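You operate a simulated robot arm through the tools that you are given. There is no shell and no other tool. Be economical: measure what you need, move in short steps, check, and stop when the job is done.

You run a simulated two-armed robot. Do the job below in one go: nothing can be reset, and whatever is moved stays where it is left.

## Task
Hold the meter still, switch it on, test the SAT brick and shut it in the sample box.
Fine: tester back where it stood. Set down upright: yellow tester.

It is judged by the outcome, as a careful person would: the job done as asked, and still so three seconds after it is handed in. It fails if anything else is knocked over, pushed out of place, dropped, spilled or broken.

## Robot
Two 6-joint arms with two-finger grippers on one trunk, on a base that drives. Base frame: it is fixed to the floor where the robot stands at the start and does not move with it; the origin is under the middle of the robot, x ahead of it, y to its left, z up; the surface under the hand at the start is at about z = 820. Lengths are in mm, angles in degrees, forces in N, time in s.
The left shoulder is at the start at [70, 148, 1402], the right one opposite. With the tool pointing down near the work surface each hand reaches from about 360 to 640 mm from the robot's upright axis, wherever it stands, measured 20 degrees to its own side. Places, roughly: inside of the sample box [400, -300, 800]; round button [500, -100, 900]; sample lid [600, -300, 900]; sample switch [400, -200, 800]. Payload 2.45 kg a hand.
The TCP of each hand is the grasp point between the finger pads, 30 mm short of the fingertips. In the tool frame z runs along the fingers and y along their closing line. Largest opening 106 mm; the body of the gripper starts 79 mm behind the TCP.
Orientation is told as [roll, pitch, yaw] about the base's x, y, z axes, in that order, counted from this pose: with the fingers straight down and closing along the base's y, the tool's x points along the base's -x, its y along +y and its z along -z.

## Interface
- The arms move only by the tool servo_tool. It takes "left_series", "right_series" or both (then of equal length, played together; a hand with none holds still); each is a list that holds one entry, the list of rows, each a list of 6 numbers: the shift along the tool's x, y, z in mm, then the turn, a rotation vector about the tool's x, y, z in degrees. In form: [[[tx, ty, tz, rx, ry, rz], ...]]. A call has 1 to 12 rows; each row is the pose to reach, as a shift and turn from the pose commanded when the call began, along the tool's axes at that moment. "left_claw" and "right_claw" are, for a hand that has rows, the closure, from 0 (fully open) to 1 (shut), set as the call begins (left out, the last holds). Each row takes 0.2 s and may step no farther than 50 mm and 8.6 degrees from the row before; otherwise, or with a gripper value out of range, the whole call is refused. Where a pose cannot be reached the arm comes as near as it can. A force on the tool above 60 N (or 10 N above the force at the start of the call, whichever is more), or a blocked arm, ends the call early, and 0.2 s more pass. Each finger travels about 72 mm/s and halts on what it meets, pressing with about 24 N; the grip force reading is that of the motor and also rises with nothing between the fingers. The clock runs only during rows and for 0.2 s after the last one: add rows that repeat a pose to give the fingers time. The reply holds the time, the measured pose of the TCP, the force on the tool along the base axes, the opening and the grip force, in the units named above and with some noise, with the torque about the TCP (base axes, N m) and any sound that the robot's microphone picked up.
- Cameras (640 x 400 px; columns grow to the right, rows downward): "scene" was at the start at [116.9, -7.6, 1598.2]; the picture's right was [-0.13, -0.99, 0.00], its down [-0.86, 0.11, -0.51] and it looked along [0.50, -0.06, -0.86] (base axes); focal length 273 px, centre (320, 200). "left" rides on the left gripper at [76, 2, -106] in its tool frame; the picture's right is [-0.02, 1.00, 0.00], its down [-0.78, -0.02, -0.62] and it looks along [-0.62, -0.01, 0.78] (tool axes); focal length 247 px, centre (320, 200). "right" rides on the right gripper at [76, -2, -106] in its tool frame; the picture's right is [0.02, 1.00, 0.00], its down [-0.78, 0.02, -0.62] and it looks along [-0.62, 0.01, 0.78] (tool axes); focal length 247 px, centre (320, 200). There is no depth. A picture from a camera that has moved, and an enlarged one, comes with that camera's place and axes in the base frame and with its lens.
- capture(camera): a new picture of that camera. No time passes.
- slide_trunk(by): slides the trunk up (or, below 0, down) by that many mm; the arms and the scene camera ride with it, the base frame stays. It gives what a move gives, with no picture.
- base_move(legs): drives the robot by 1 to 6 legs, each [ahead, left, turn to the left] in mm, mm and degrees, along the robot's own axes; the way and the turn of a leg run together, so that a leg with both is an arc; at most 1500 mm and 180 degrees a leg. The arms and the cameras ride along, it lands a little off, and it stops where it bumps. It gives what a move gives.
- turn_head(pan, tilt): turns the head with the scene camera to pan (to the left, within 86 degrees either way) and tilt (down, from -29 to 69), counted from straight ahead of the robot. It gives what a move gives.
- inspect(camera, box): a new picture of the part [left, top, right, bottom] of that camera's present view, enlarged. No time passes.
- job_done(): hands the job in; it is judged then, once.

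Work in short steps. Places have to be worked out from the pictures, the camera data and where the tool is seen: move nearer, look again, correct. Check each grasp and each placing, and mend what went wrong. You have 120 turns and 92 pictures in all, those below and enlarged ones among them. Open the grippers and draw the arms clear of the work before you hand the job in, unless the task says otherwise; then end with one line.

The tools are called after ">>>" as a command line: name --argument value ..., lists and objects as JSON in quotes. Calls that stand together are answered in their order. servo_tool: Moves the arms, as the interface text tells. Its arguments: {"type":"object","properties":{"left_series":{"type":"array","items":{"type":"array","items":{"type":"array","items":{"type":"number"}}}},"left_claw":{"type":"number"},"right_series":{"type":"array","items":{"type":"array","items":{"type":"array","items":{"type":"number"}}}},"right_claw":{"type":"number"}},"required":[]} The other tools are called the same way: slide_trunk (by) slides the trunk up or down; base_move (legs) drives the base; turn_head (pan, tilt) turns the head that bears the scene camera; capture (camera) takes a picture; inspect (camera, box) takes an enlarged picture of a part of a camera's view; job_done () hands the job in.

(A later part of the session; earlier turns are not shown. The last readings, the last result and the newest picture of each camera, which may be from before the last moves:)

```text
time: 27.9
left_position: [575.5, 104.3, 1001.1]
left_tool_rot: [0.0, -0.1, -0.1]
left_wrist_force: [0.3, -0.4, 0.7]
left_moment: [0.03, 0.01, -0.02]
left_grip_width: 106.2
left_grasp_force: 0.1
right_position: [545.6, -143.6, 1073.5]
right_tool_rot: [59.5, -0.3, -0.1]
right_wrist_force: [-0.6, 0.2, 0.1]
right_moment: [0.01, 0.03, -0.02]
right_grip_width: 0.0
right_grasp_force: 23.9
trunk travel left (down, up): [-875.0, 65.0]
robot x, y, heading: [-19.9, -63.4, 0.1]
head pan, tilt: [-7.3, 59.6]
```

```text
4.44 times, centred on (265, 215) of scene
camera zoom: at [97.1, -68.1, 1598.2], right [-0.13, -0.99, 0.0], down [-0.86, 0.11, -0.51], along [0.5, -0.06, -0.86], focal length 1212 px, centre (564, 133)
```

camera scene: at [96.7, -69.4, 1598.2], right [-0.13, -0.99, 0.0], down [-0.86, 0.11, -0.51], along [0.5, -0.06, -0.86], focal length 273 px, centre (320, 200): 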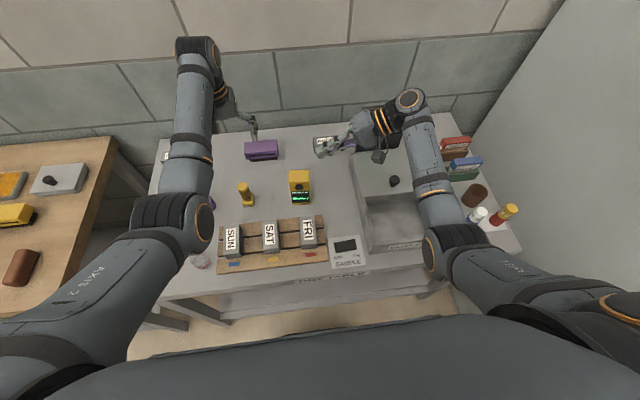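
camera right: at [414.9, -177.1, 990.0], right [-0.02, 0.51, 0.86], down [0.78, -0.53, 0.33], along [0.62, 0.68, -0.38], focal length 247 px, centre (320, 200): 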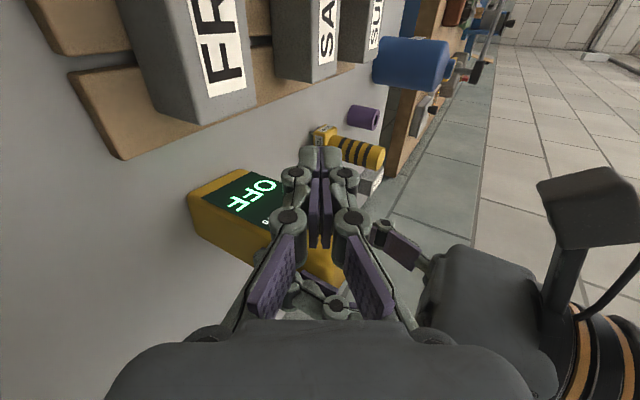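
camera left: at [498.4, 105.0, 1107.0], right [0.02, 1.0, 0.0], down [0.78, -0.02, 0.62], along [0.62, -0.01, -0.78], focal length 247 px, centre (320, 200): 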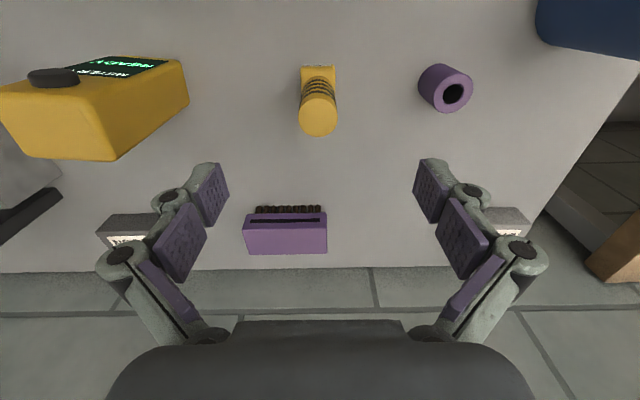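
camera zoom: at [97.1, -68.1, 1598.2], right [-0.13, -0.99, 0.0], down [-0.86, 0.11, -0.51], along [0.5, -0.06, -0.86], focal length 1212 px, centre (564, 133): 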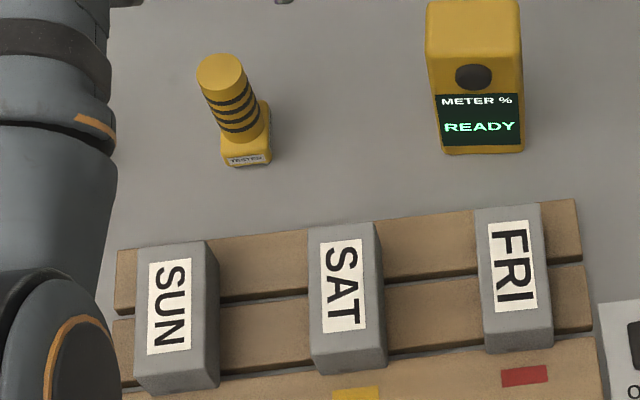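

The tester's top is at about (569, 103, 911) with a handle diameter near 30 mm. I'll descend straight over it to a TCP of z≈890.

>>> servo_tool --left_series '[[[6.5, -1, 30, 0, 0, 0], [6.5, -1, 60, 0, 0, 0], [6.5, -1, 90, 0, 0, 0], [6.5, -1, 111, 0, 0, 0], [6.5, -1, 111, 0, 0, 0]]]'

>>> capture --camera "left"

```text
time: 29.1
left_position: [569.8, 100.9, 888.5]
left_tool_rot: [0.1, -0.2, -0.2]
left_wrist_force: [-1.2, 0.4, -0.1]
left_moment: [-0.01, -0.04, 0.0]
left_grip_width: 106.1
left_grasp_force: 0.1
right_position: [545.7, -144.1, 1073.3]
right_tool_rot: [59.4, -0.1, -0.1]
right_wrist_force: [-0.3, -0.7, 0.1]
right_moment: [0.02, 0.0, 0.03]
right_grip_width: 0.0
right_grasp_force: 23.7
trunk travel left (down, up): [-875.0, 65.0]
robot x, y, heading: [-21.1, -62.4, -0.1]
head pan, tilt: [-7.3, 59.6]
```

```text
56 pictures are left
camera left: at [491.6, 101.4, 994.7], right [0.02, 1.0, 0.0], down [0.78, -0.02, 0.62], along [0.62, -0.01, -0.78], focal length 247 px, centre (320, 200)
```

left: 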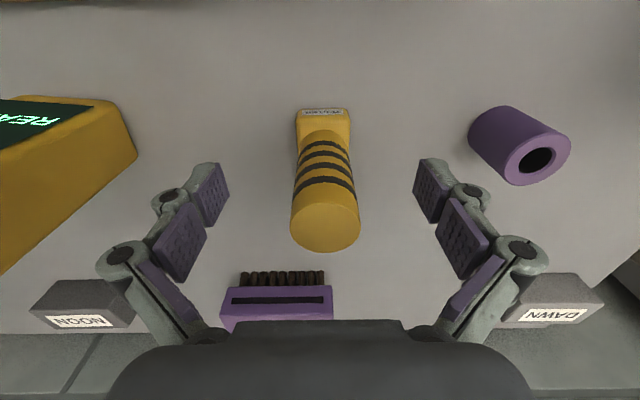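

The handle is centred to within about 2 mm, so I'll nudge and close.

>>> servo_tool --left_series '[[[-1, 1.5, 0, 0, 0, 0], [-1, 1.5, 0, 0, 0, 0], [-1, 1.5, 0, 0, 0, 0], [-1, 1.5, 0, 0, 0, 0], [-1, 1.5, 0, 0, 0, 0]]]' --left_claw 1

>>> capture --camera "left"

```text
time: 30.3
left_position: [570.0, 101.3, 888.7]
left_tool_rot: [0.2, -0.1, -0.1]
left_wrist_force: [0.2, 0.3, -0.1]
left_moment: [0.04, 0.01, 0.01]
left_grip_width: 30.0
left_grasp_force: 24.3
right_position: [546.1, -143.3, 1074.7]
right_tool_rot: [59.5, -0.2, 0.0]
right_wrist_force: [0.0, -1.1, -0.2]
right_moment: [0.0, 0.0, -0.03]
right_grip_width: 0.0
right_grasp_force: 23.7
trunk travel left (down, up): [-875.0, 65.0]
robot x, y, heading: [-20.0, -59.9, -0.1]
head pan, tilt: [-7.3, 59.6]
```

```text
55 pictures are left
camera left: at [492.7, 102.9, 994.9], right [0.02, 1.0, 0.0], down [0.78, -0.02, 0.62], along [0.62, -0.01, -0.78], focal length 247 px, centre (320, 200)
```

left: 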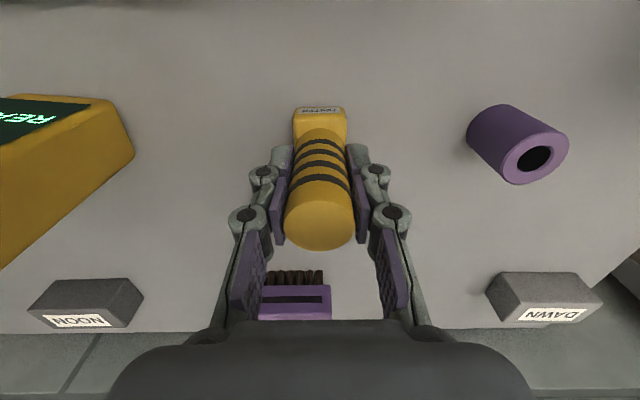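

The tester is gripped at 30 mm. I'll lift it about 95 mm, then drive back and right so SAT comes within reach of the left hand.

>>> servo_tool --left_series '[[[0, 0, -30, 0, 0, 0], [0, 0, -65, 0, 0, 0], [0, 0, -98, 0, 0, 0], [0, 0, -98, 0, 0, 0]]]'

>>> base_move --legs '[[-55, -72, 0]]'

>>> capture --camera "left"

>>> capture --camera "scene"

```text
time: 31.3
left_position: [569.5, 101.3, 987.0]
left_tool_rot: [0.1, -0.1, -0.1]
left_wrist_force: [0.0, 0.0, -1.8]
left_moment: [0.01, -0.02, -0.01]
left_grip_width: 30.1
left_grasp_force: 24.0
right_position: [545.7, -143.7, 1072.3]
right_tool_rot: [59.5, -0.3, -0.1]
right_wrist_force: [-0.4, -0.3, 0.1]
right_moment: [-0.04, -0.02, -0.02]
right_grip_width: 0.0
right_grasp_force: 24.5
trunk travel left (down, up): [-875.0, 65.0]
robot x, y, heading: [-17.8, -60.4, 0.1]
head pan, tilt: [-7.3, 59.6]
```

```text
time: 32.5
left_position: [516.6, 31.9, 986.4]
left_tool_rot: [0.0, -0.1, -0.2]
left_wrist_force: [0.1, 0.1, -1.5]
left_moment: [-0.03, -0.03, -0.04]
left_grip_width: 30.0
left_grasp_force: 23.7
right_position: [494.1, -214.5, 1072.2]
right_tool_rot: [59.6, -0.1, -0.2]
right_wrist_force: [-0.6, -0.8, -0.8]
right_moment: [-0.02, -0.02, 0.01]
right_grip_width: 0.1
right_grasp_force: 24.1
trunk travel left (down, up): [-875.0, 65.0]
robot x, y, heading: [-74.2, -131.0, 0.2]
head pan, tilt: [-7.3, 59.6]
```

```text
54 pictures are left
camera left: at [439.7, 32.4, 1092.4], right [0.03, 1.0, 0.0], down [0.78, -0.02, 0.62], along [0.62, -0.02, -0.78], focal length 247 px, centre (320, 200)
```

left: 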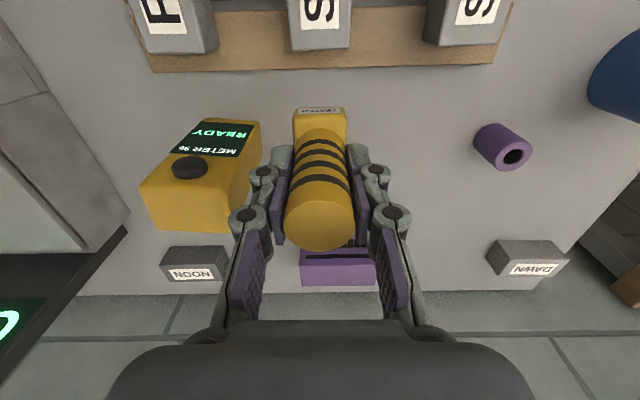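

```text
53 pictures are left
camera scene: at [44.9, -137.3, 1598.0], right [-0.13, -0.99, 0.0], down [-0.86, 0.11, -0.5], along [0.5, -0.07, -0.86], focal length 273 px, centre (320, 200)
```

scene: 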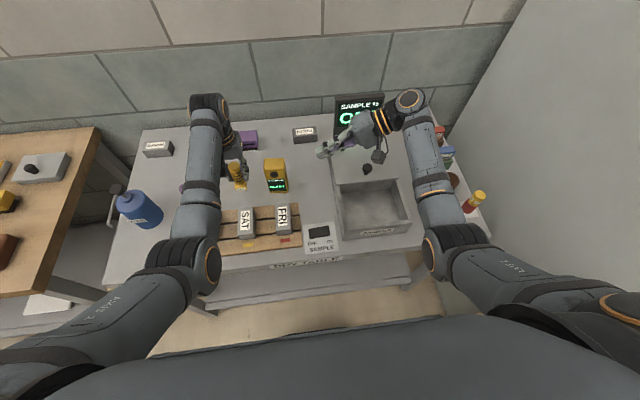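

SAT's far edge is near x≈450, y≈32, and I need its height. I'll move the tester above the brick, staying high, and look again.

>>> servo_tool --left_series '[[[30, 0, -8, 0, 0, 0], [60, 0, -10, 0, 0, 0], [85, 0, -10, 0, 0, 0], [85, 0, -10, 0, 0, 0]]]'

>>> capture --camera "left"

>>> inspect --camera "scene" --box '[190, 170, 330, 260]'

```text
time: 33.5
left_position: [429.7, 32.0, 998.0]
left_tool_rot: [-0.1, -0.1, -0.1]
left_wrist_force: [0.0, 1.0, -0.9]
left_moment: [-0.02, 0.02, 0.01]
left_grip_width: 29.9
left_grasp_force: 24.1
right_position: [491.7, -216.3, 1072.8]
right_tool_rot: [59.5, -0.3, -0.3]
right_wrist_force: [0.2, 0.0, 0.8]
right_moment: [0.02, -0.01, 0.0]
right_grip_width: 0.0
right_grasp_force: 23.7
trunk travel left (down, up): [-875.0, 65.0]
robot x, y, heading: [-73.0, -134.7, -0.3]
head pan, tilt: [-7.3, 59.6]
```

```text
52 pictures are left
camera left: at [353.3, 32.5, 1103.7], right [0.03, 1.0, 0.0], down [0.78, -0.02, 0.62], along [0.62, -0.02, -0.78], focal length 247 px, centre (320, 200)
```

left: 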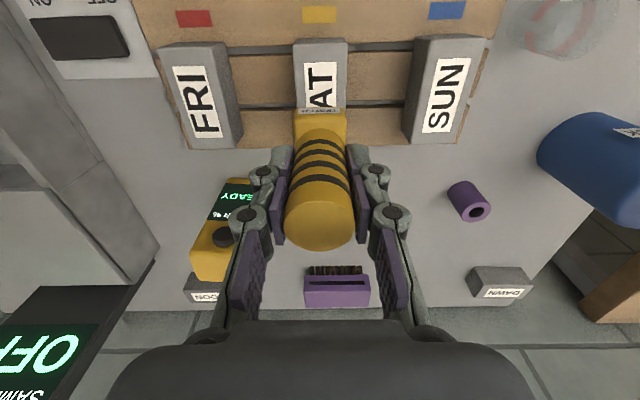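

```text
4.44 times, centred on (260, 215) of scene
camera zoom: at [43.3, -139.5, 1598.1], right [-0.13, -0.99, 0.0], down [-0.86, 0.11, -0.5], along [0.5, -0.07, -0.86], focal length 1212 px, centre (587, 133)
```

zoom: 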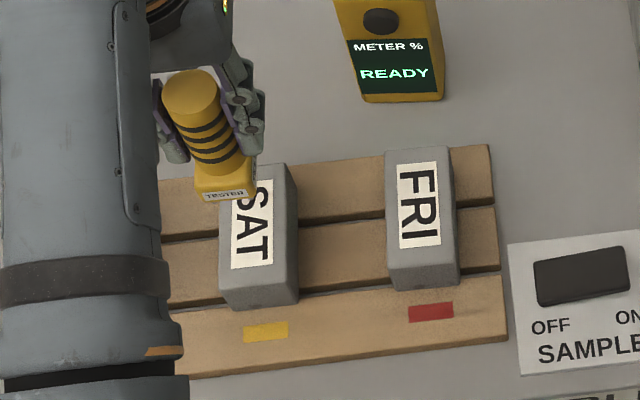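

SAT's top is at z≈869, spanning x≈379–452 at y≈31. I'll centre the tester over it and go down to about 8 mm above.

>>> servo_tool --left_series '[[[10, -1, 20, 0, 0, 0], [10, -1, 40, 0, 0, 0], [10, -1, 50, 0, 0, 0], [10, -1, 50, 0, 0, 0]]]'

>>> capture --camera "left"

>>> inspect --camera "scene" --box '[190, 150, 330, 240]'

```text
time: 34.5
left_position: [420.9, 29.1, 946.6]
left_tool_rot: [0.0, -0.1, -0.3]
left_wrist_force: [-0.6, -0.7, -0.7]
left_moment: [0.03, -0.02, 0.02]
left_grip_width: 29.9
left_grasp_force: 23.6
right_position: [491.2, -217.0, 1073.1]
right_tool_rot: [59.7, -0.2, -0.2]
right_wrist_force: [0.0, -0.1, 0.1]
right_moment: [0.0, -0.02, 0.02]
right_grip_width: 0.0
right_grasp_force: 24.2
trunk travel left (down, up): [-875.0, 65.0]
robot x, y, heading: [-76.2, -131.3, -0.3]
head pan, tilt: [-7.3, 59.6]
```

```text
50 pictures are left
camera left: at [342.3, 30.2, 1053.0], right [0.03, 1.0, 0.0], down [0.78, -0.02, 0.62], along [0.62, -0.01, -0.78], focal length 247 px, centre (320, 200)
```

left: 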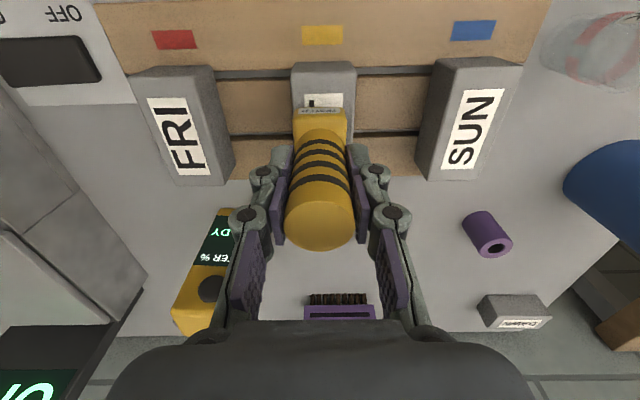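

```text
4.44 times, centred on (260, 195) of scene
camera zoom: at [41.6, -140.5, 1598.3], right [-0.13, -0.99, 0.0], down [-0.86, 0.11, -0.51], along [0.5, -0.07, -0.86], focal length 1212 px, centre (587, 222)
```

zoom: 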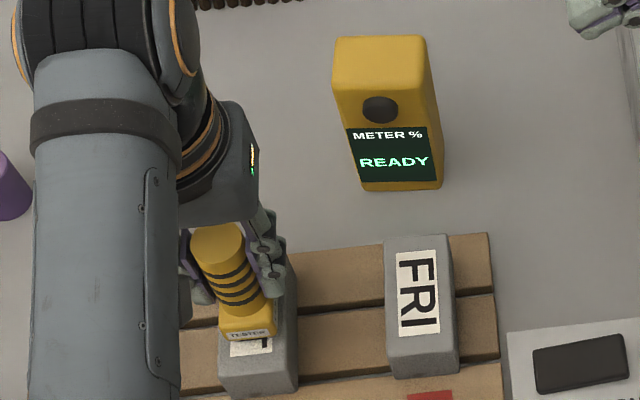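

Good alignment over SAT. I'll lower in small steps until there is light contact.

>>> servo_tool --left_series '[[[0, 2, 4, 0, 0, 0], [0, 2, 6, 0, 0, 0], [0, 2, 8, 0, 0, 0], [0, 2, 9, 0, 0, 0]]]'

```text
time: 35.5
left_position: [419.8, 31.4, 939.7]
left_tool_rot: [0.2, -0.4, -0.3]
left_wrist_force: [3.4, 2.3, 19.6]
left_moment: [0.08, -0.12, 0.0]
left_grip_width: 30.5
left_grasp_force: 23.8
right_position: [489.7, -217.3, 1073.7]
right_tool_rot: [59.6, -0.2, -0.2]
right_wrist_force: [-0.4, 0.2, -0.8]
right_moment: [0.04, 0.0, 0.01]
right_grip_width: 0.0
right_grasp_force: 24.2
trunk travel left (down, up): [-875.0, 65.0]
robot x, y, heading: [-76.2, -132.3, -0.3]
head pan, tilt: [-7.3, 59.6]
```

Contact at about 20 N. I'll check the meter display.

>>> inspect --camera "scene" --box '[190, 150, 330, 240]'

```text
4.44 times, centred on (260, 195) of scene
camera zoom: at [40.4, -140.7, 1598.5], right [-0.13, -0.99, 0.0], down [-0.86, 0.11, -0.51], along [0.5, -0.07, -0.86], focal length 1212 px, centre (587, 222)
```

zoom: 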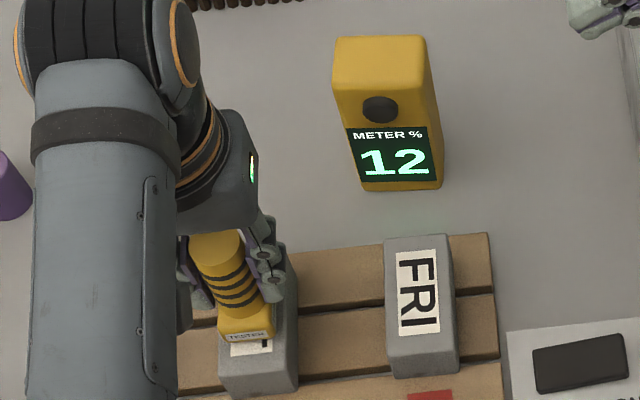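

The meter reads 12 %, so the test is done. I'll lift off and drive back toward the tester's original spot.

>>> servo_tool --left_series '[[[0, 0, -10, 0, 0, 0], [0, 0, -30, 0, 0, 0], [0, 0, -55, 0, 0, 0], [-40, 0, -60, 0, 0, 0], [-85, 0, -60, 0, 0, 0], [-85, 0, -60, 0, 0, 0]]]'

>>> base_move --legs '[[56, 72, 0.3]]'

>>> inspect --camera "scene" --box '[190, 150, 350, 260]'

```text
time: 36.9
left_position: [504.3, 30.4, 998.0]
left_tool_rot: [0.1, -0.2, -0.2]
left_wrist_force: [0.0, 0.3, -1.0]
left_moment: [0.04, 0.01, 0.01]
left_grip_width: 30.0
left_grasp_force: 23.8
right_position: [490.6, -216.5, 1073.8]
right_tool_rot: [59.7, -0.3, -0.2]
right_wrist_force: [0.0, 0.2, 0.6]
right_moment: [-0.02, -0.01, -0.02]
right_grip_width: 0.1
right_grasp_force: 23.9
trunk travel left (down, up): [-875.0, 65.0]
robot x, y, heading: [-74.1, -133.8, -0.0]
head pan, tilt: [-7.3, 59.6]
```

```text
time: 38.0
left_position: [559.4, 101.8, 997.9]
left_tool_rot: [0.2, -0.1, 0.0]
left_wrist_force: [-0.2, -0.1, -1.7]
left_moment: [0.03, -0.02, 0.0]
left_grip_width: 30.1
left_grasp_force: 24.0
right_position: [546.0, -144.3, 1072.9]
right_tool_rot: [59.7, -0.3, 0.2]
right_wrist_force: [-0.4, -0.5, 0.5]
right_moment: [0.02, 0.0, -0.02]
right_grip_width: 0.0
right_grasp_force: 24.4
trunk travel left (down, up): [-875.0, 65.0]
robot x, y, heading: [-17.2, -62.3, 0.0]
head pan, tilt: [-7.3, 59.6]
```

```text
3.64 times, centred on (270, 205) of scene
camera zoom: at [96.3, -71.8, 1598.4], right [-0.12, -0.99, 0.0], down [-0.86, 0.11, -0.51], along [0.5, -0.06, -0.86], focal length 992 px, centre (502, 182)
```

zoom: 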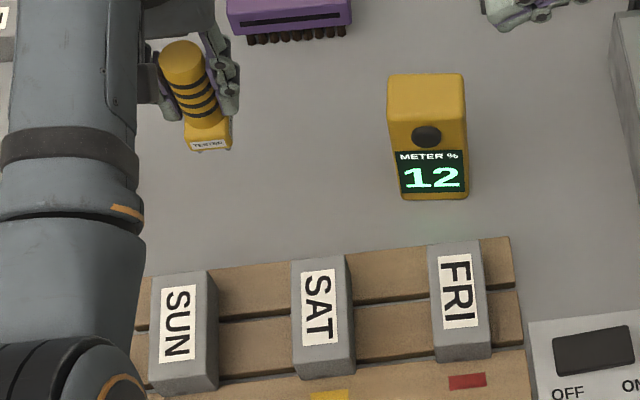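

The reading stays at 12. The tester goes back to TCP (570, 101.5), so I'll shift +10.6 in x and descend to just above the table.

>>> servo_tool --left_series '[[[-10.6, -0.3, 35, 0, 0, 0], [-10.6, -0.3, 70, 0, 0, 0], [-10.6, -0.3, 95, 0, 0, 0], [-10.6, -0.3, 103, 0, 0, 0], [-10.6, -0.3, 103, 0, 0, 0]]]'

```text
time: 39.2
left_position: [569.5, 105.1, 894.1]
left_tool_rot: [0.1, -0.2, 0.1]
left_wrist_force: [-0.5, -0.6, -1.6]
left_moment: [0.02, -0.01, -0.01]
left_grip_width: 30.1
left_grasp_force: 24.3
right_position: [547.5, -142.9, 1073.6]
right_tool_rot: [59.5, -0.2, 0.1]
right_wrist_force: [0.3, -0.4, -0.3]
right_moment: [-0.01, 0.01, 0.0]
right_grip_width: 0.2
right_grasp_force: 23.8
trunk travel left (down, up): [-875.0, 65.0]
robot x, y, heading: [-15.3, -61.7, 0.4]
head pan, tilt: [-7.3, 59.6]
```

A little high still, so I'll lower in 1.5 mm steps to contact with a small y correction.

>>> servo_tool --left_series '[[[0, -1.5, 2, 0, 0, 0], [0, -1.5, 3.5, 0, 0, 0], [0, -1.5, 5, 0, 0, 0]]]'

```text
time: 40.0
left_position: [571.1, 101.9, 889.6]
left_tool_rot: [0.1, -0.1, 0.0]
left_wrist_force: [0.2, -0.5, -1.5]
left_moment: [0.01, 0.01, -0.01]
left_grip_width: 30.1
left_grasp_force: 23.8
right_position: [547.8, -143.0, 1072.1]
right_tool_rot: [59.4, -0.2, 0.1]
right_wrist_force: [-0.4, 0.1, 0.5]
right_moment: [-0.03, -0.02, 0.03]
right_grip_width: 0.0
right_grasp_force: 23.6
trunk travel left (down, up): [-875.0, 65.0]
robot x, y, heading: [-19.5, -59.2, 0.0]
head pan, tilt: [-7.3, 59.6]
```

Still no contact (–1.5 N is just the weight). I'll keep stepping down.

>>> servo_tool --left_series '[[[0, 0, 1, 0, 0, 0], [0, 0, 2, 0, 0, 0], [0, 0, 2, 0, 0, 0]]]'

```text
time: 40.8
left_position: [571.0, 102.0, 886.6]
left_tool_rot: [0.1, -0.1, 0.1]
left_wrist_force: [0.8, 1.1, -1.0]
left_moment: [0.03, 0.01, -0.03]
left_grip_width: 30.3
left_grasp_force: 23.9
right_position: [546.4, -143.7, 1073.1]
right_tool_rot: [59.5, -0.2, 0.1]
right_wrist_force: [-0.3, -1.0, -0.5]
right_moment: [-0.02, 0.01, 0.01]
right_grip_width: 0.1
right_grasp_force: 24.1
trunk travel left (down, up): [-875.0, 65.0]
robot x, y, heading: [-16.3, -63.5, 0.2]
head pan, tilt: [-7.3, 59.6]
```

>>> servo_tool --left_series '[[[0, 0, 1, 0, 0, 0], [0, 0, 2, 0, 0, 0], [0, 0, 2, 0, 0, 0]]]'

```text
time: 41.6
left_position: [570.8, 102.9, 885.3]
left_tool_rot: [0.0, -0.1, -0.1]
left_wrist_force: [0.9, -0.2, -0.2]
left_moment: [-0.01, -0.05, 0.02]
left_grip_width: 29.9
left_grasp_force: 23.7
right_position: [547.3, -143.3, 1072.8]
right_tool_rot: [59.5, -0.2, 0.2]
right_wrist_force: [0.2, -0.1, 0.2]
right_moment: [0.01, -0.06, -0.01]
right_grip_width: 0.0
right_grasp_force: 23.9
trunk travel left (down, up): [-875.0, 65.0]
robot x, y, heading: [-19.3, -68.9, 0.4]
head pan, tilt: [-7.3, 59.6]
```

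The weight is coming off, so the base is touching or nearly so. One more 1 mm step will confirm.

>>> servo_tool --left_series '[[[0, 0, 1, 0, 0, 0], [0, 0, 1.5, 0, 0, 0]]]'

>>> capture --camera "left"

```text
time: 42.2
left_position: [571.4, 102.7, 884.9]
left_tool_rot: [0.1, -0.3, 0.1]
left_wrist_force: [0.7, 0.6, 7.9]
left_moment: [0.02, -0.13, 0.02]
left_grip_width: 30.2
left_grasp_force: 24.2
right_position: [548.1, -143.1, 1073.1]
right_tool_rot: [59.6, -0.3, 0.1]
right_wrist_force: [-0.6, 0.1, 0.5]
right_moment: [-0.01, 0.01, -0.02]
right_grip_width: 0.1
right_grasp_force: 23.5
trunk travel left (down, up): [-875.0, 65.0]
robot x, y, heading: [-20.1, -61.6, 0.1]
head pan, tilt: [-7.3, 59.6]
```

```text
46 pictures are left
camera left: at [493.5, 102.8, 991.9], right [0.02, 1.0, 0.0], down [0.78, -0.02, 0.63], along [0.63, -0.01, -0.78], focal length 247 px, centre (320, 200)
```

left: 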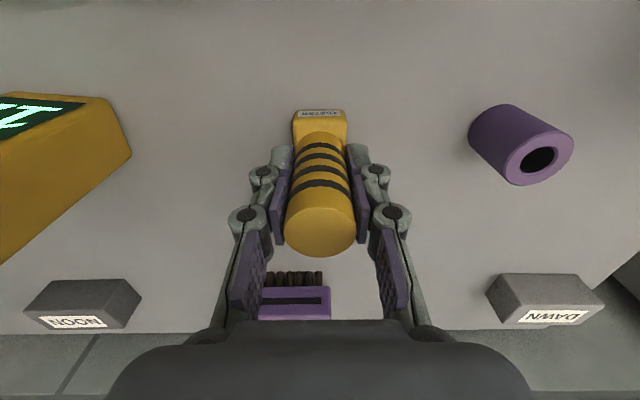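

The tester is standing firmly on the table at its old place. I'll ease off, open and rise straight up.

>>> servo_tool --left_series '[[[0, 0, -1, 0, 0, 0], [0, 0, -1, 0, 0, 0], [0, 0, -1, 0, 0, 0], [0, 0, -1, 0, 0, 0], [0, 0, -35, 0, 0, 0], [0, 0, -75, 0, 0, 0], [0, 0, -115, 0, 0, 0], [0, 0, -115, 0, 0, 0]]]' --left_claw 0

>>> capture --camera "left"

```text
time: 44.0
left_position: [570.6, 102.0, 998.4]
left_tool_rot: [0.1, -0.1, 0.1]
left_wrist_force: [0.0, -0.1, -0.2]
left_moment: [0.03, 0.0, -0.02]
left_grip_width: 105.9
left_grasp_force: 0.0
right_position: [548.8, -141.8, 1072.9]
right_tool_rot: [59.5, -0.3, 0.1]
right_wrist_force: [-0.3, -0.3, 0.5]
right_moment: [0.02, 0.0, -0.01]
right_grip_width: 0.0
right_grasp_force: 23.8
trunk travel left (down, up): [-875.0, 65.0]
robot x, y, heading: [-18.5, -59.8, 0.1]
head pan, tilt: [-7.3, 59.6]
```

```text
45 pictures are left
camera left: at [493.2, 102.1, 1105.3], right [0.02, 1.0, 0.0], down [0.78, -0.02, 0.62], along [0.62, -0.01, -0.78], focal length 247 px, centre (320, 200)
```

left: 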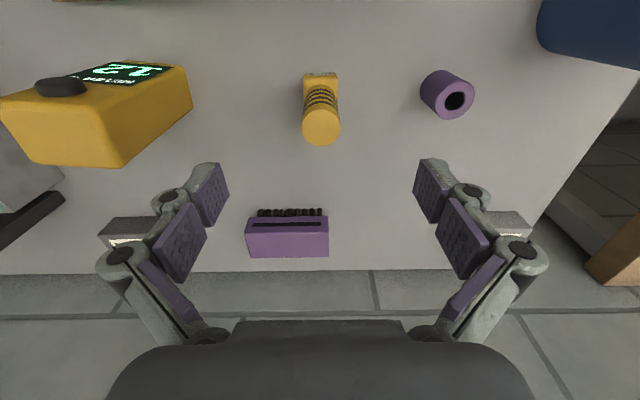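

The tester stands upright at its original spot. Next I'll raise the left hand and unroll the right hand to point down, moving it outward and opening it, ready to pick up SAT.

>>> servo_tool --right_series '[[[0, -13, -7, 8.5, 0, 0], [0, -26, -14, 17, 0, 0], [0, -39, -21, 25.5, 0, 0], [0, -52, -28, 34, 0, 0], [0, -65, -35, 42.5, 0, 0], [0, -78, -42, 51, 0, 0], [0, -90, -49, 59.5, 0, 0], [0, -90, -49, 59.5, 0, 0]]]' --left_series '[[[0, 0, -12, 0, 0, 0], [0, 0, -24, 0, 0, 0], [0, 0, -36, 0, 0, 0], [0, 0, -48, 0, 0, 0], [0, 0, -60, 0, 0, 0], [-10, 0, -72, 0, 0, 0], [-20, 0, -80, 0, 0, 0], [-20, 0, -80, 0, 0, 0]]]' --right_claw 0

>>> capture --camera "right"

>>> capture --camera "scene"

```text
time: 45.8
left_position: [589.9, 102.4, 1079.5]
left_tool_rot: [0.1, -0.2, 0.1]
left_wrist_force: [0.5, 0.0, 0.4]
left_moment: [0.03, 0.02, 0.01]
left_grip_width: 106.1
left_grasp_force: 0.0
right_position: [548.4, -231.2, 1018.7]
right_tool_rot: [0.1, -0.2, 0.1]
right_wrist_force: [0.2, 0.3, -0.2]
right_moment: [-0.01, 0.03, -0.01]
right_grip_width: 106.1
right_grasp_force: 0.0
trunk travel left (down, up): [-875.0, 65.0]
robot x, y, heading: [-19.8, -62.5, 0.3]
head pan, tilt: [-7.3, 59.6]
```

```text
44 pictures are left
camera right: at [471.4, -233.4, 1125.8], right [-0.02, 1.0, 0.0], down [0.78, 0.02, 0.62], along [0.62, 0.01, -0.78], focal length 247 px, centre (320, 200)
```

right: 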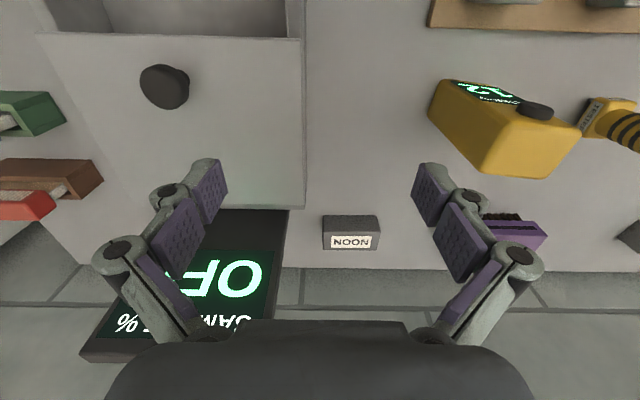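

```text
43 pictures are left
camera scene: at [98.2, -69.3, 1598.3], right [-0.12, -0.99, 0.0], down [-0.86, 0.11, -0.51], along [0.5, -0.06, -0.86], focal length 273 px, centre (320, 200)
```

scene: 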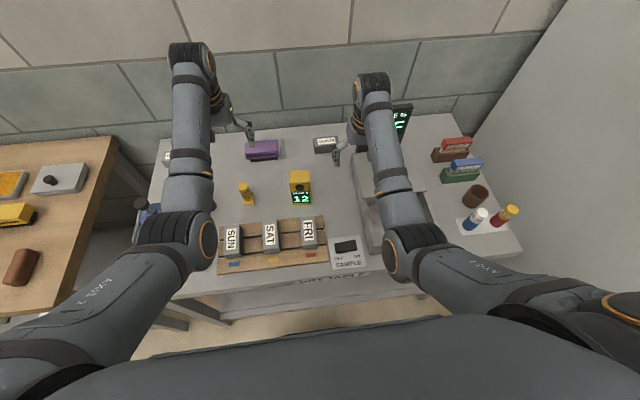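

The right hand is pointing down and open. I'll drive back 80 and left 235 so SAT sits on the right arm's own side.

>>> base_move --legs '[[-80, 0, 0], [0, 235, 0]]'

>>> capture --camera "right"

```text
time: 48.2
left_position: [507.7, 340.7, 1077.3]
left_tool_rot: [0.1, -0.3, 0.2]
left_wrist_force: [-0.1, -0.5, 0.6]
left_moment: [0.0, 0.02, 0.01]
left_grip_width: 105.9
left_grasp_force: 0.1
right_position: [467.0, 5.6, 1020.3]
right_tool_rot: [0.2, -0.1, 0.3]
right_wrist_force: [-0.5, -0.2, 0.2]
right_moment: [0.01, 0.03, 0.02]
right_grip_width: 106.2
right_grasp_force: 0.1
trunk travel left (down, up): [-875.0, 65.0]
robot x, y, heading: [-101.1, 173.9, 0.3]
head pan, tilt: [-7.3, 59.6]
```

```text
42 pictures are left
camera right: at [390.9, 3.9, 1125.6], right [-0.03, 1.0, 0.0], down [0.78, 0.02, 0.62], along [0.62, 0.02, -0.78], focal length 247 px, centre (320, 200)
```

right: 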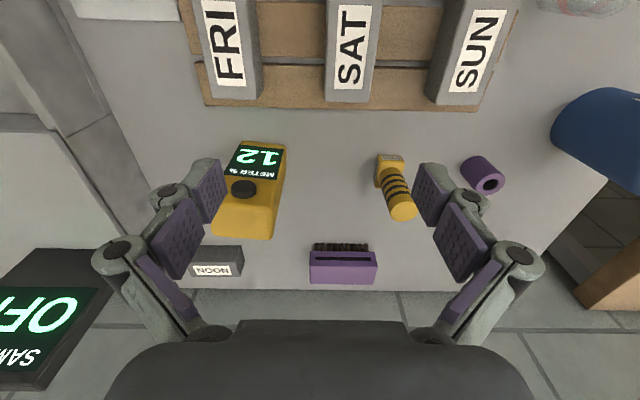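

SAT is visible ahead of the hand. I'll move the right hand above it, at about (418, 31, 965).

>>> servo_tool --right_series '[[[10, 10, 25, 0, 0, 0], [20, 18, 45, 0, 0, 0], [35, 25, 55, 0, 0, 0], [49, 25, 55, 0, 0, 0], [49, 25, 55, 0, 0, 0]]]'

>>> capture --camera "right"

```text
time: 49.4
left_position: [508.9, 341.9, 1077.6]
left_tool_rot: [0.1, -0.1, 0.3]
left_wrist_force: [0.4, -0.2, -0.7]
left_moment: [0.03, -0.03, -0.01]
left_grip_width: 106.3
left_grasp_force: 0.0
right_position: [419.1, 31.0, 963.6]
right_tool_rot: [0.0, -0.2, 0.2]
right_wrist_force: [-0.3, 0.0, 0.8]
right_moment: [0.02, -0.02, 0.0]
right_grip_width: 106.0
right_grasp_force: 0.1
trunk travel left (down, up): [-875.0, 65.0]
robot x, y, heading: [-102.4, 180.3, 0.5]
head pan, tilt: [-7.3, 59.6]
```

```text
41 pictures are left
camera right: at [342.8, 29.7, 1070.3], right [-0.03, 1.0, 0.0], down [0.78, 0.02, 0.62], along [0.62, 0.02, -0.78], focal length 247 px, centre (320, 200)
```

right: 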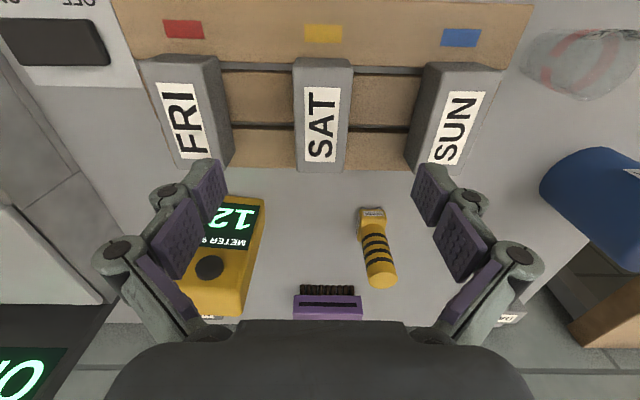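

I need the brick's cross-section and the rack height, so I'll zoom in on SAT.

>>> inspect --camera "right" --box '[240, 30, 400, 190]'

>>> inspect --camera "scene" --box '[320, 190, 460, 290]'

```text
2.50 times, centred on (320, 110) of right
camera zoom: at [342.8, 29.7, 1070.3], right [-0.03, 1.0, 0.0], down [0.78, 0.02, 0.62], along [0.62, 0.02, -0.78], focal length 617 px, centre (320, 425)
```

zoom: 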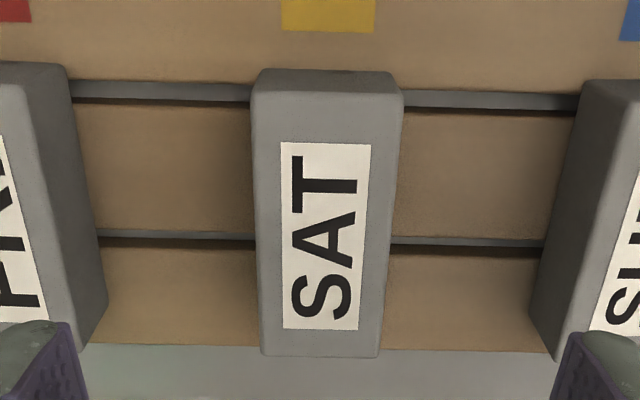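

```text
4.00 times, centred on (390, 240) of scene
camera zoom: at [18.1, 168.6, 1598.2], right [-0.12, -0.99, 0.0], down [-0.86, 0.1, -0.51], along [0.5, -0.06, -0.86], focal length 1091 px, centre (40, 40)
```

zoom: 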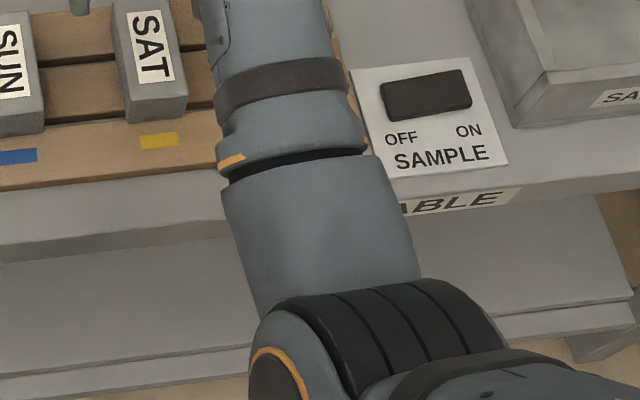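

SAT is about 42 mm wide, centred near (417, 35), with its top at 869 and bottom near 840 on the rack. I'll part-close the gripper for clearance from its neighbours and descend so the tips stop above the rack.

>>> servo_tool --right_series '[[[2, 4, 25, 0, 0, 0], [2, 4, 50, 0, 0, 0], [2, 4, 75, 0, 0, 0], [2, 4, 85, 0, 0, 0], [2, 4, 85, 0, 0, 0]]]' --right_claw 0.3

>>> capture --camera "right"

```text
time: 50.6
left_position: [509.2, 341.7, 1079.8]
left_tool_rot: [0.0, -0.2, 0.1]
left_wrist_force: [0.4, -1.0, -0.6]
left_moment: [0.01, -0.01, -0.02]
left_grip_width: 106.0
left_grasp_force: 0.2
right_position: [418.4, 36.4, 879.8]
right_tool_rot: [0.0, -0.2, 0.2]
right_wrist_force: [-0.6, 1.1, 0.1]
right_moment: [0.01, 0.01, -0.02]
right_grip_width: 74.1
right_grasp_force: 0.0
trunk travel left (down, up): [-875.0, 65.0]
robot x, y, heading: [-100.4, 171.6, 0.3]
head pan, tilt: [-7.3, 59.6]
```

```text
38 pictures are left
camera right: at [342.2, 34.1, 985.3], right [-0.03, 1.0, 0.0], down [0.78, 0.02, 0.62], along [0.62, 0.02, -0.78], focal length 247 px, centre (320, 200)
```

right: 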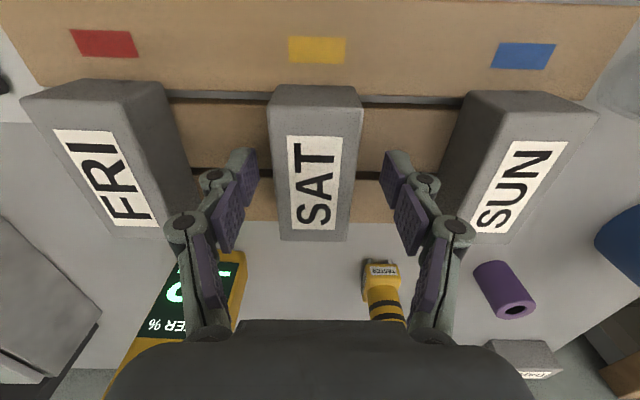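

The brick is centred between the fingers. I'll go 4 mm lower and close.

>>> servo_tool --right_series '[[[0, 0, 4, 0, 0, 0], [0, 0, 4, 0, 0, 0], [0, 0, 4, 0, 0, 0], [0, 0, 4, 0, 0, 0]]]' --right_claw 1

```text
time: 51.6
left_position: [507.9, 342.1, 1078.4]
left_tool_rot: [0.1, -0.1, 0.2]
left_wrist_force: [-0.1, -0.1, 0.2]
left_moment: [0.01, 0.01, -0.03]
left_grip_width: 105.9
left_grasp_force: 0.1
right_position: [418.7, 36.2, 876.4]
right_tool_rot: [0.0, -0.2, 0.2]
right_wrist_force: [1.9, -3.2, 6.2]
right_moment: [-0.08, 0.24, 0.1]
right_grip_width: 44.5
right_grasp_force: 23.9
trunk travel left (down, up): [-875.0, 65.0]
robot x, y, heading: [-101.0, 175.7, 0.2]
head pan, tilt: [-7.3, 59.6]
```

Gripped at 44.5 mm. I'll lift straight up and check.

>>> servo_tool --right_series '[[[0, 0, -20, 0, 0, 0], [0, 0, -50, 0, 0, 0], [0, 0, -80, 0, 0, 0], [0, 0, -105, 0, 0, 0], [0, 0, -105, 0, 0, 0]]]'

>>> capture --camera "right"

```text
time: 52.8
left_position: [508.1, 341.9, 1079.0]
left_tool_rot: [0.0, -0.2, 0.2]
left_wrist_force: [0.0, -0.4, -0.7]
left_moment: [-0.04, -0.01, 0.01]
left_grip_width: 106.0
left_grasp_force: 0.1
right_position: [417.4, 32.1, 979.0]
right_tool_rot: [-0.4, -0.2, 0.2]
right_wrist_force: [-0.7, -0.6, 0.8]
right_moment: [-0.01, -0.01, 0.0]
right_grip_width: 0.0
right_grasp_force: 23.9
trunk travel left (down, up): [-875.0, 65.0]
robot x, y, heading: [-97.8, 176.0, 0.4]
head pan, tilt: [-7.3, 59.6]
```

```text
37 pictures are left
camera right: at [340.9, 30.9, 1086.0], right [-0.02, 1.0, 0.0], down [0.78, 0.02, 0.62], along [0.62, 0.01, -0.78], focal length 247 px, centre (320, 200)
```

right: 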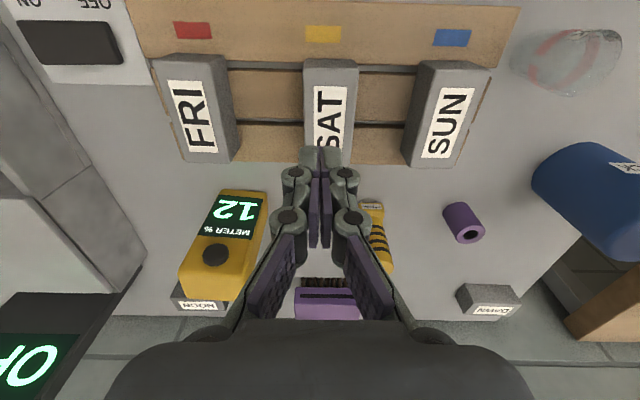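

The fingers slipped off and the brick stayed in place, so that grip was too shallow. I'll reopen to the part-closed width and descend again, feeling for the rack surface.

>>> servo_tool --right_series '[[[0, 1, 0, 0, 0, 0], [0, 2, 0, 0, 0, 0], [0, 2, 0, 0, 0, 0], [0, 2, 40, 0, 0, 0], [0, 2, 70, 0, 0, 0], [0, 2, 70, 0, 0, 0]]]' --right_claw 0.3

>>> capture --camera "right"

```text
time: 54.2
left_position: [508.4, 341.2, 1078.6]
left_tool_rot: [0.0, -0.1, 0.3]
left_wrist_force: [-0.2, 0.4, 0.2]
left_moment: [0.03, 0.0, -0.01]
left_grip_width: 106.0
left_grasp_force: 0.0
right_position: [416.1, 39.4, 910.1]
right_tool_rot: [0.1, -0.1, 0.3]
right_wrist_force: [0.1, 0.1, -0.3]
right_moment: [0.01, 0.01, 0.02]
right_grip_width: 74.3
right_grasp_force: 0.0
trunk travel left (down, up): [-875.0, 65.0]
robot x, y, heading: [-100.0, 178.2, 0.5]
head pan, tilt: [-7.3, 59.6]
```

```text
36 pictures are left
camera right: at [339.5, 37.1, 1017.1], right [-0.03, 1.0, 0.0], down [0.78, 0.02, 0.62], along [0.62, 0.02, -0.78], focal length 247 px, centre (320, 200)
```

right: 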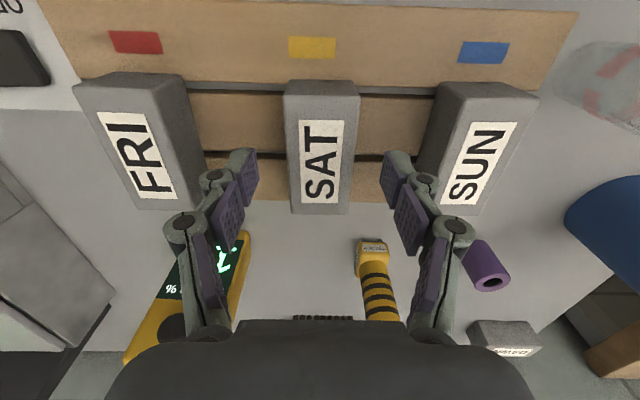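

>>> servo_tool --right_series '[[[0, 1.5, 20, 0, 0, 0], [0, 1.5, 34, 0, 0, 0], [0, 1.5, 38, 0, 0, 0], [0, 1.5, 41, 0, 0, 0], [0, 1.5, 41, 0, 0, 0]]]'

```text
time: 55.4
left_position: [507.8, 342.7, 1078.4]
left_tool_rot: [0.0, -0.2, 0.2]
left_wrist_force: [0.2, 0.8, 0.8]
left_moment: [0.02, 0.03, 0.01]
left_grip_width: 105.9
left_grasp_force: 0.1
right_position: [417.9, 41.2, 869.9]
right_tool_rot: [-0.1, -0.2, 0.1]
right_wrist_force: [0.3, 0.4, 0.1]
right_moment: [-0.05, 0.01, -0.01]
right_grip_width: 74.0
right_grasp_force: 0.1
trunk travel left (down, up): [-875.0, 65.0]
robot x, y, heading: [-99.3, 177.8, 0.3]
head pan, tilt: [-7.3, 59.6]
```

No contact at TCP 870, so there is still room below. I'll continue down in small steps.

>>> servo_tool --right_series '[[[0, 0, 3, 0, 0, 0], [0, 0, 6, 0, 0, 0], [0, 0, 8, 0, 0, 0], [0, 0, 8, 0, 0, 0]]]'

>>> capture --camera "right"

```text
time: 56.4
left_position: [508.9, 341.3, 1078.1]
left_tool_rot: [0.1, -0.3, 0.3]
left_wrist_force: [0.7, 0.8, 0.2]
left_moment: [-0.01, -0.03, -0.01]
left_grip_width: 106.1
left_grasp_force: 0.0
right_position: [416.9, 40.3, 862.0]
right_tool_rot: [0.1, -0.1, 0.2]
right_wrist_force: [-0.6, -0.7, -1.0]
right_moment: [-0.03, -0.02, 0.03]
right_grip_width: 74.1
right_grasp_force: 0.0
trunk travel left (down, up): [-875.0, 65.0]
robot x, y, heading: [-97.3, 172.8, 0.3]
head pan, tilt: [-7.3, 59.6]
```

```text
35 pictures are left
camera right: at [340.9, 37.6, 967.6], right [-0.03, 1.0, 0.0], down [0.78, 0.02, 0.62], along [0.62, 0.02, -0.78], focal length 247 px, centre (320, 200)
```

right: 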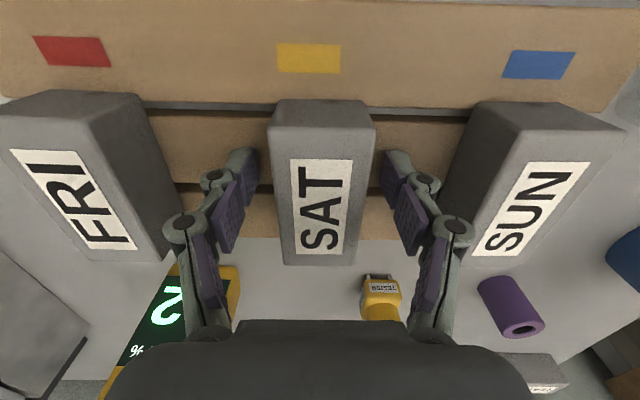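

The tips are now at about 832 with no rack contact, a much deeper grip. I'll close and give the fingers time.

>>> servo_tool --right_series '[[[0, 0, 0, 0, 0, 0], [0, 0, 0, 0, 0, 0], [0, 0, 0, 0, 0, 0], [0, 0, 0, 0, 0, 0]]]' --right_claw 1

>>> servo_tool --right_series '[[[0, 0, -8, 0, 0, 0], [0, 0, -16, 0, 0, 0], [0, 0, -24, 0, 0, 0], [0, 0, -24, 0, 0, 0]]]'

>>> capture --camera "right"

```text
time: 57.4
left_position: [508.3, 342.3, 1079.2]
left_tool_rot: [0.1, -0.2, 0.2]
left_wrist_force: [0.5, -0.9, -0.4]
left_moment: [-0.02, -0.03, 0.02]
left_grip_width: 106.1
left_grasp_force: 0.0
right_position: [418.3, 39.4, 862.3]
right_tool_rot: [0.0, -0.3, 0.2]
right_wrist_force: [4.3, -0.4, 14.4]
right_moment: [0.09, 0.06, 0.05]
right_grip_width: 44.8
right_grasp_force: 24.1
trunk travel left (down, up): [-875.0, 65.0]
robot x, y, heading: [-101.6, 173.1, 0.3]
head pan, tilt: [-7.3, 59.6]
```

```text
time: 58.4
left_position: [509.2, 342.1, 1079.4]
left_tool_rot: [0.1, -0.1, 0.1]
left_wrist_force: [0.2, 0.2, -0.1]
left_moment: [-0.02, 0.0, 0.02]
left_grip_width: 106.0
left_grasp_force: 0.0
right_position: [417.2, 40.4, 885.1]
right_tool_rot: [0.0, -0.1, 0.2]
right_wrist_force: [-0.4, -0.3, -2.3]
right_moment: [0.01, 0.02, 0.02]
right_grip_width: 44.6
right_grasp_force: 24.2
trunk travel left (down, up): [-875.0, 65.0]
robot x, y, heading: [-99.0, 176.6, 0.4]
head pan, tilt: [-7.3, 59.6]
```

```text
34 pictures are left
camera right: at [341.2, 38.1, 991.0], right [-0.03, 1.0, 0.0], down [0.78, 0.02, 0.62], along [0.62, 0.02, -0.78], focal length 247 px, centre (320, 200)
```

right: 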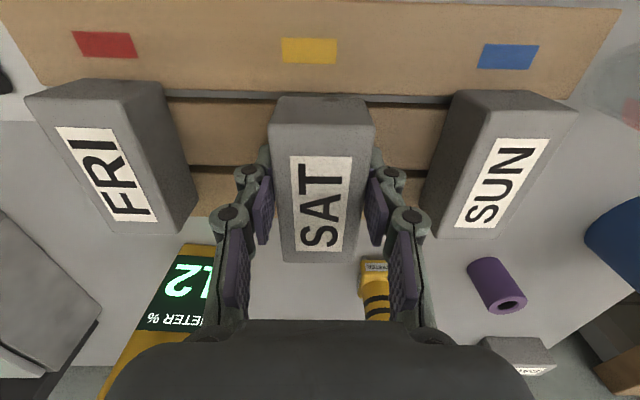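

SAT is lifted (about 2 N of weight, 44.6 mm). I'll raise it to 985 and drive right so it comes over the sample box.

>>> servo_tool --right_series '[[[0, 0, -30, 0, 0, 0], [0, 0, -60, 0, 0, 0], [0, 0, -95, 0, 0, 0], [0, 0, -95, 0, 0, 0]]]'

>>> base_move --legs '[[0, -360, 0]]'

>>> capture --camera "right"

>>> capture --camera "scene"

```text
time: 59.4
left_position: [509.2, 341.7, 1078.5]
left_tool_rot: [0.1, -0.1, 0.2]
left_wrist_force: [0.1, 0.3, -0.6]
left_moment: [0.01, 0.02, 0.07]
left_grip_width: 105.9
left_grasp_force: 0.1
right_position: [417.0, 30.1, 979.5]
right_tool_rot: [-0.8, 0.0, -0.1]
right_wrist_force: [0.7, -0.2, -3.2]
right_moment: [0.01, 0.02, 0.02]
right_grip_width: 44.7
right_grasp_force: 23.9
trunk travel left (down, up): [-875.0, 65.0]
robot x, y, heading: [-99.4, 173.8, 0.5]
head pan, tilt: [-7.3, 59.6]
```

```text
time: 61.7
left_position: [510.4, -18.3, 1079.1]
left_tool_rot: [0.0, -0.1, 0.4]
left_wrist_force: [0.4, 0.4, 0.8]
left_moment: [-0.01, 0.0, 0.01]
left_grip_width: 106.1
left_grasp_force: 0.1
right_position: [420.1, -330.3, 979.8]
right_tool_rot: [-0.9, -0.2, 0.2]
right_wrist_force: [0.0, 0.7, -3.4]
right_moment: [-0.01, 0.02, -0.01]
right_grip_width: 44.6
right_grasp_force: 24.2
trunk travel left (down, up): [-875.0, 65.0]
robot x, y, heading: [-102.2, -190.1, 0.6]
head pan, tilt: [-7.3, 59.6]
```

```text
33 pictures are left
camera right: at [344.4, -331.9, 1086.3], right [-0.03, 1.0, -0.01], down [0.78, 0.03, 0.63], along [0.63, 0.01, -0.78], focal length 247 px, centre (320, 200)
```

right: 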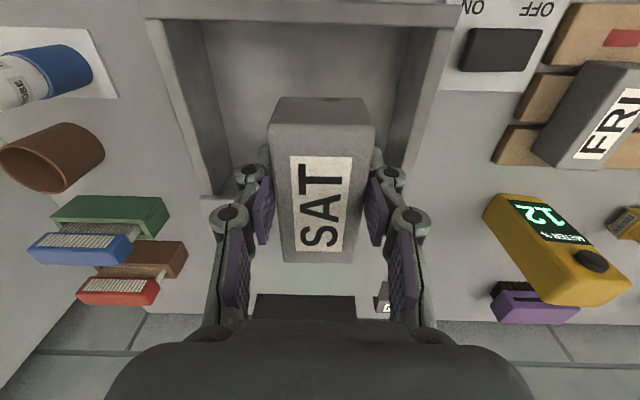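

```text
32 pictures are left
camera scene: at [21.2, -194.1, 1598.2], right [-0.12, -0.99, 0.0], down [-0.86, 0.1, -0.51], along [0.5, -0.06, -0.86], focal length 273 px, centre (320, 200)
```

scene: 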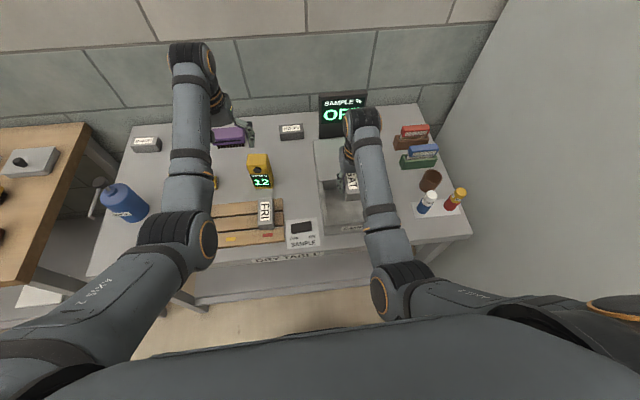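

SAT is over the box opening, which I judge to span x≈358–490 and y≈-430 to -258, with the rim near z≈895. I'll nudge to the centre and descend to about 15 mm above the floor.

>>> servo_tool --right_series '[[[-5, -10, 20, -0.9, 0, 0], [-5, -10, 50, -0.9, 0, 0], [-5, -10, 80, -0.9, 0, 0], [-5, -10, 105, -0.9, 0, 0], [-5, -10, 105, -0.9, 0, 0]]]'

>>> capture --camera "right"

```text
time: 62.9
left_position: [509.9, -20.1, 1078.3]
left_tool_rot: [-0.1, -0.1, 0.5]
left_wrist_force: [-0.7, -0.4, 0.0]
left_moment: [0.0, 0.03, 0.01]
left_grip_width: 106.3
left_grasp_force: 0.0
right_position: [426.2, -343.4, 875.5]
right_tool_rot: [0.2, -0.3, 0.3]
right_wrist_force: [-0.2, -0.3, -2.8]
right_moment: [0.0, 0.02, 0.0]
right_grip_width: 44.9
right_grasp_force: 24.1
trunk travel left (down, up): [-875.0, 65.0]
robot x, y, heading: [-95.5, -191.0, 0.6]
head pan, tilt: [-7.3, 59.6]
```

```text
31 pictures are left
camera right: at [349.4, -345.7, 981.9], right [-0.03, 1.0, 0.0], down [0.78, 0.02, 0.63], along [0.63, 0.02, -0.78], focal length 247 px, centre (320, 200)
```

right: 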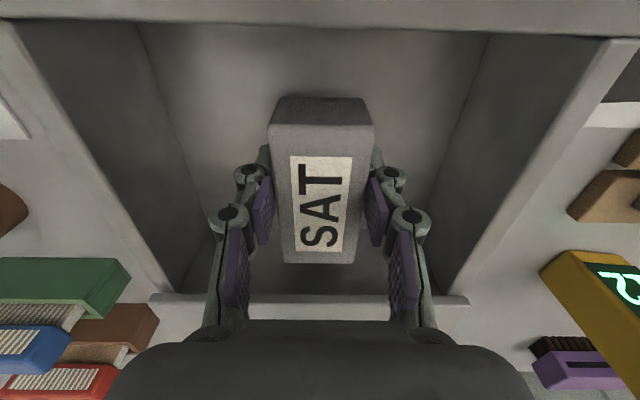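

The brick is well inside the box with room all round. I'll lower it to floor contact in small steps.

>>> servo_tool --right_series '[[[0, 0, 5, 0, 0, 0], [0, 0, 8, 0, 0, 0], [0, 0, 10, 0, 0, 0]]]'

```text
time: 63.7
left_position: [510.8, -20.4, 1079.4]
left_tool_rot: [0.1, -0.1, 0.5]
left_wrist_force: [0.7, -0.5, 0.7]
left_moment: [-0.01, -0.02, -0.02]
left_grip_width: 106.0
left_grasp_force: 0.0
right_position: [426.3, -343.3, 866.8]
right_tool_rot: [0.2, -0.3, 0.2]
right_wrist_force: [-0.4, 0.0, -1.9]
right_moment: [0.01, 0.02, 0.04]
right_grip_width: 44.6
right_grasp_force: 23.9
trunk travel left (down, up): [-875.0, 65.0]
robot x, y, heading: [-98.7, -190.4, 0.5]
head pan, tilt: [-7.3, 59.6]
```

>>> servo_tool --right_series '[[[0, 0, 3, 0, 0, 0], [0, 0, 6, 0, 0, 0], [0, 0, 8, 0, 0, 0]]]'

```text
time: 64.5
left_position: [507.8, -20.8, 1081.0]
left_tool_rot: [0.0, -0.3, 0.4]
left_wrist_force: [0.1, -1.3, -0.1]
left_moment: [0.0, 0.01, 0.0]
left_grip_width: 106.0
left_grasp_force: 0.0
right_position: [426.3, -342.1, 861.9]
right_tool_rot: [0.0, -0.7, 0.2]
right_wrist_force: [-0.9, -1.7, 19.4]
right_moment: [-0.31, 0.63, 0.05]
right_grip_width: 44.7
right_grasp_force: 24.0
trunk travel left (down, up): [-875.0, 65.0]
robot x, y, heading: [-96.7, -186.8, 0.6]
head pan, tilt: [-7.3, 59.6]
```

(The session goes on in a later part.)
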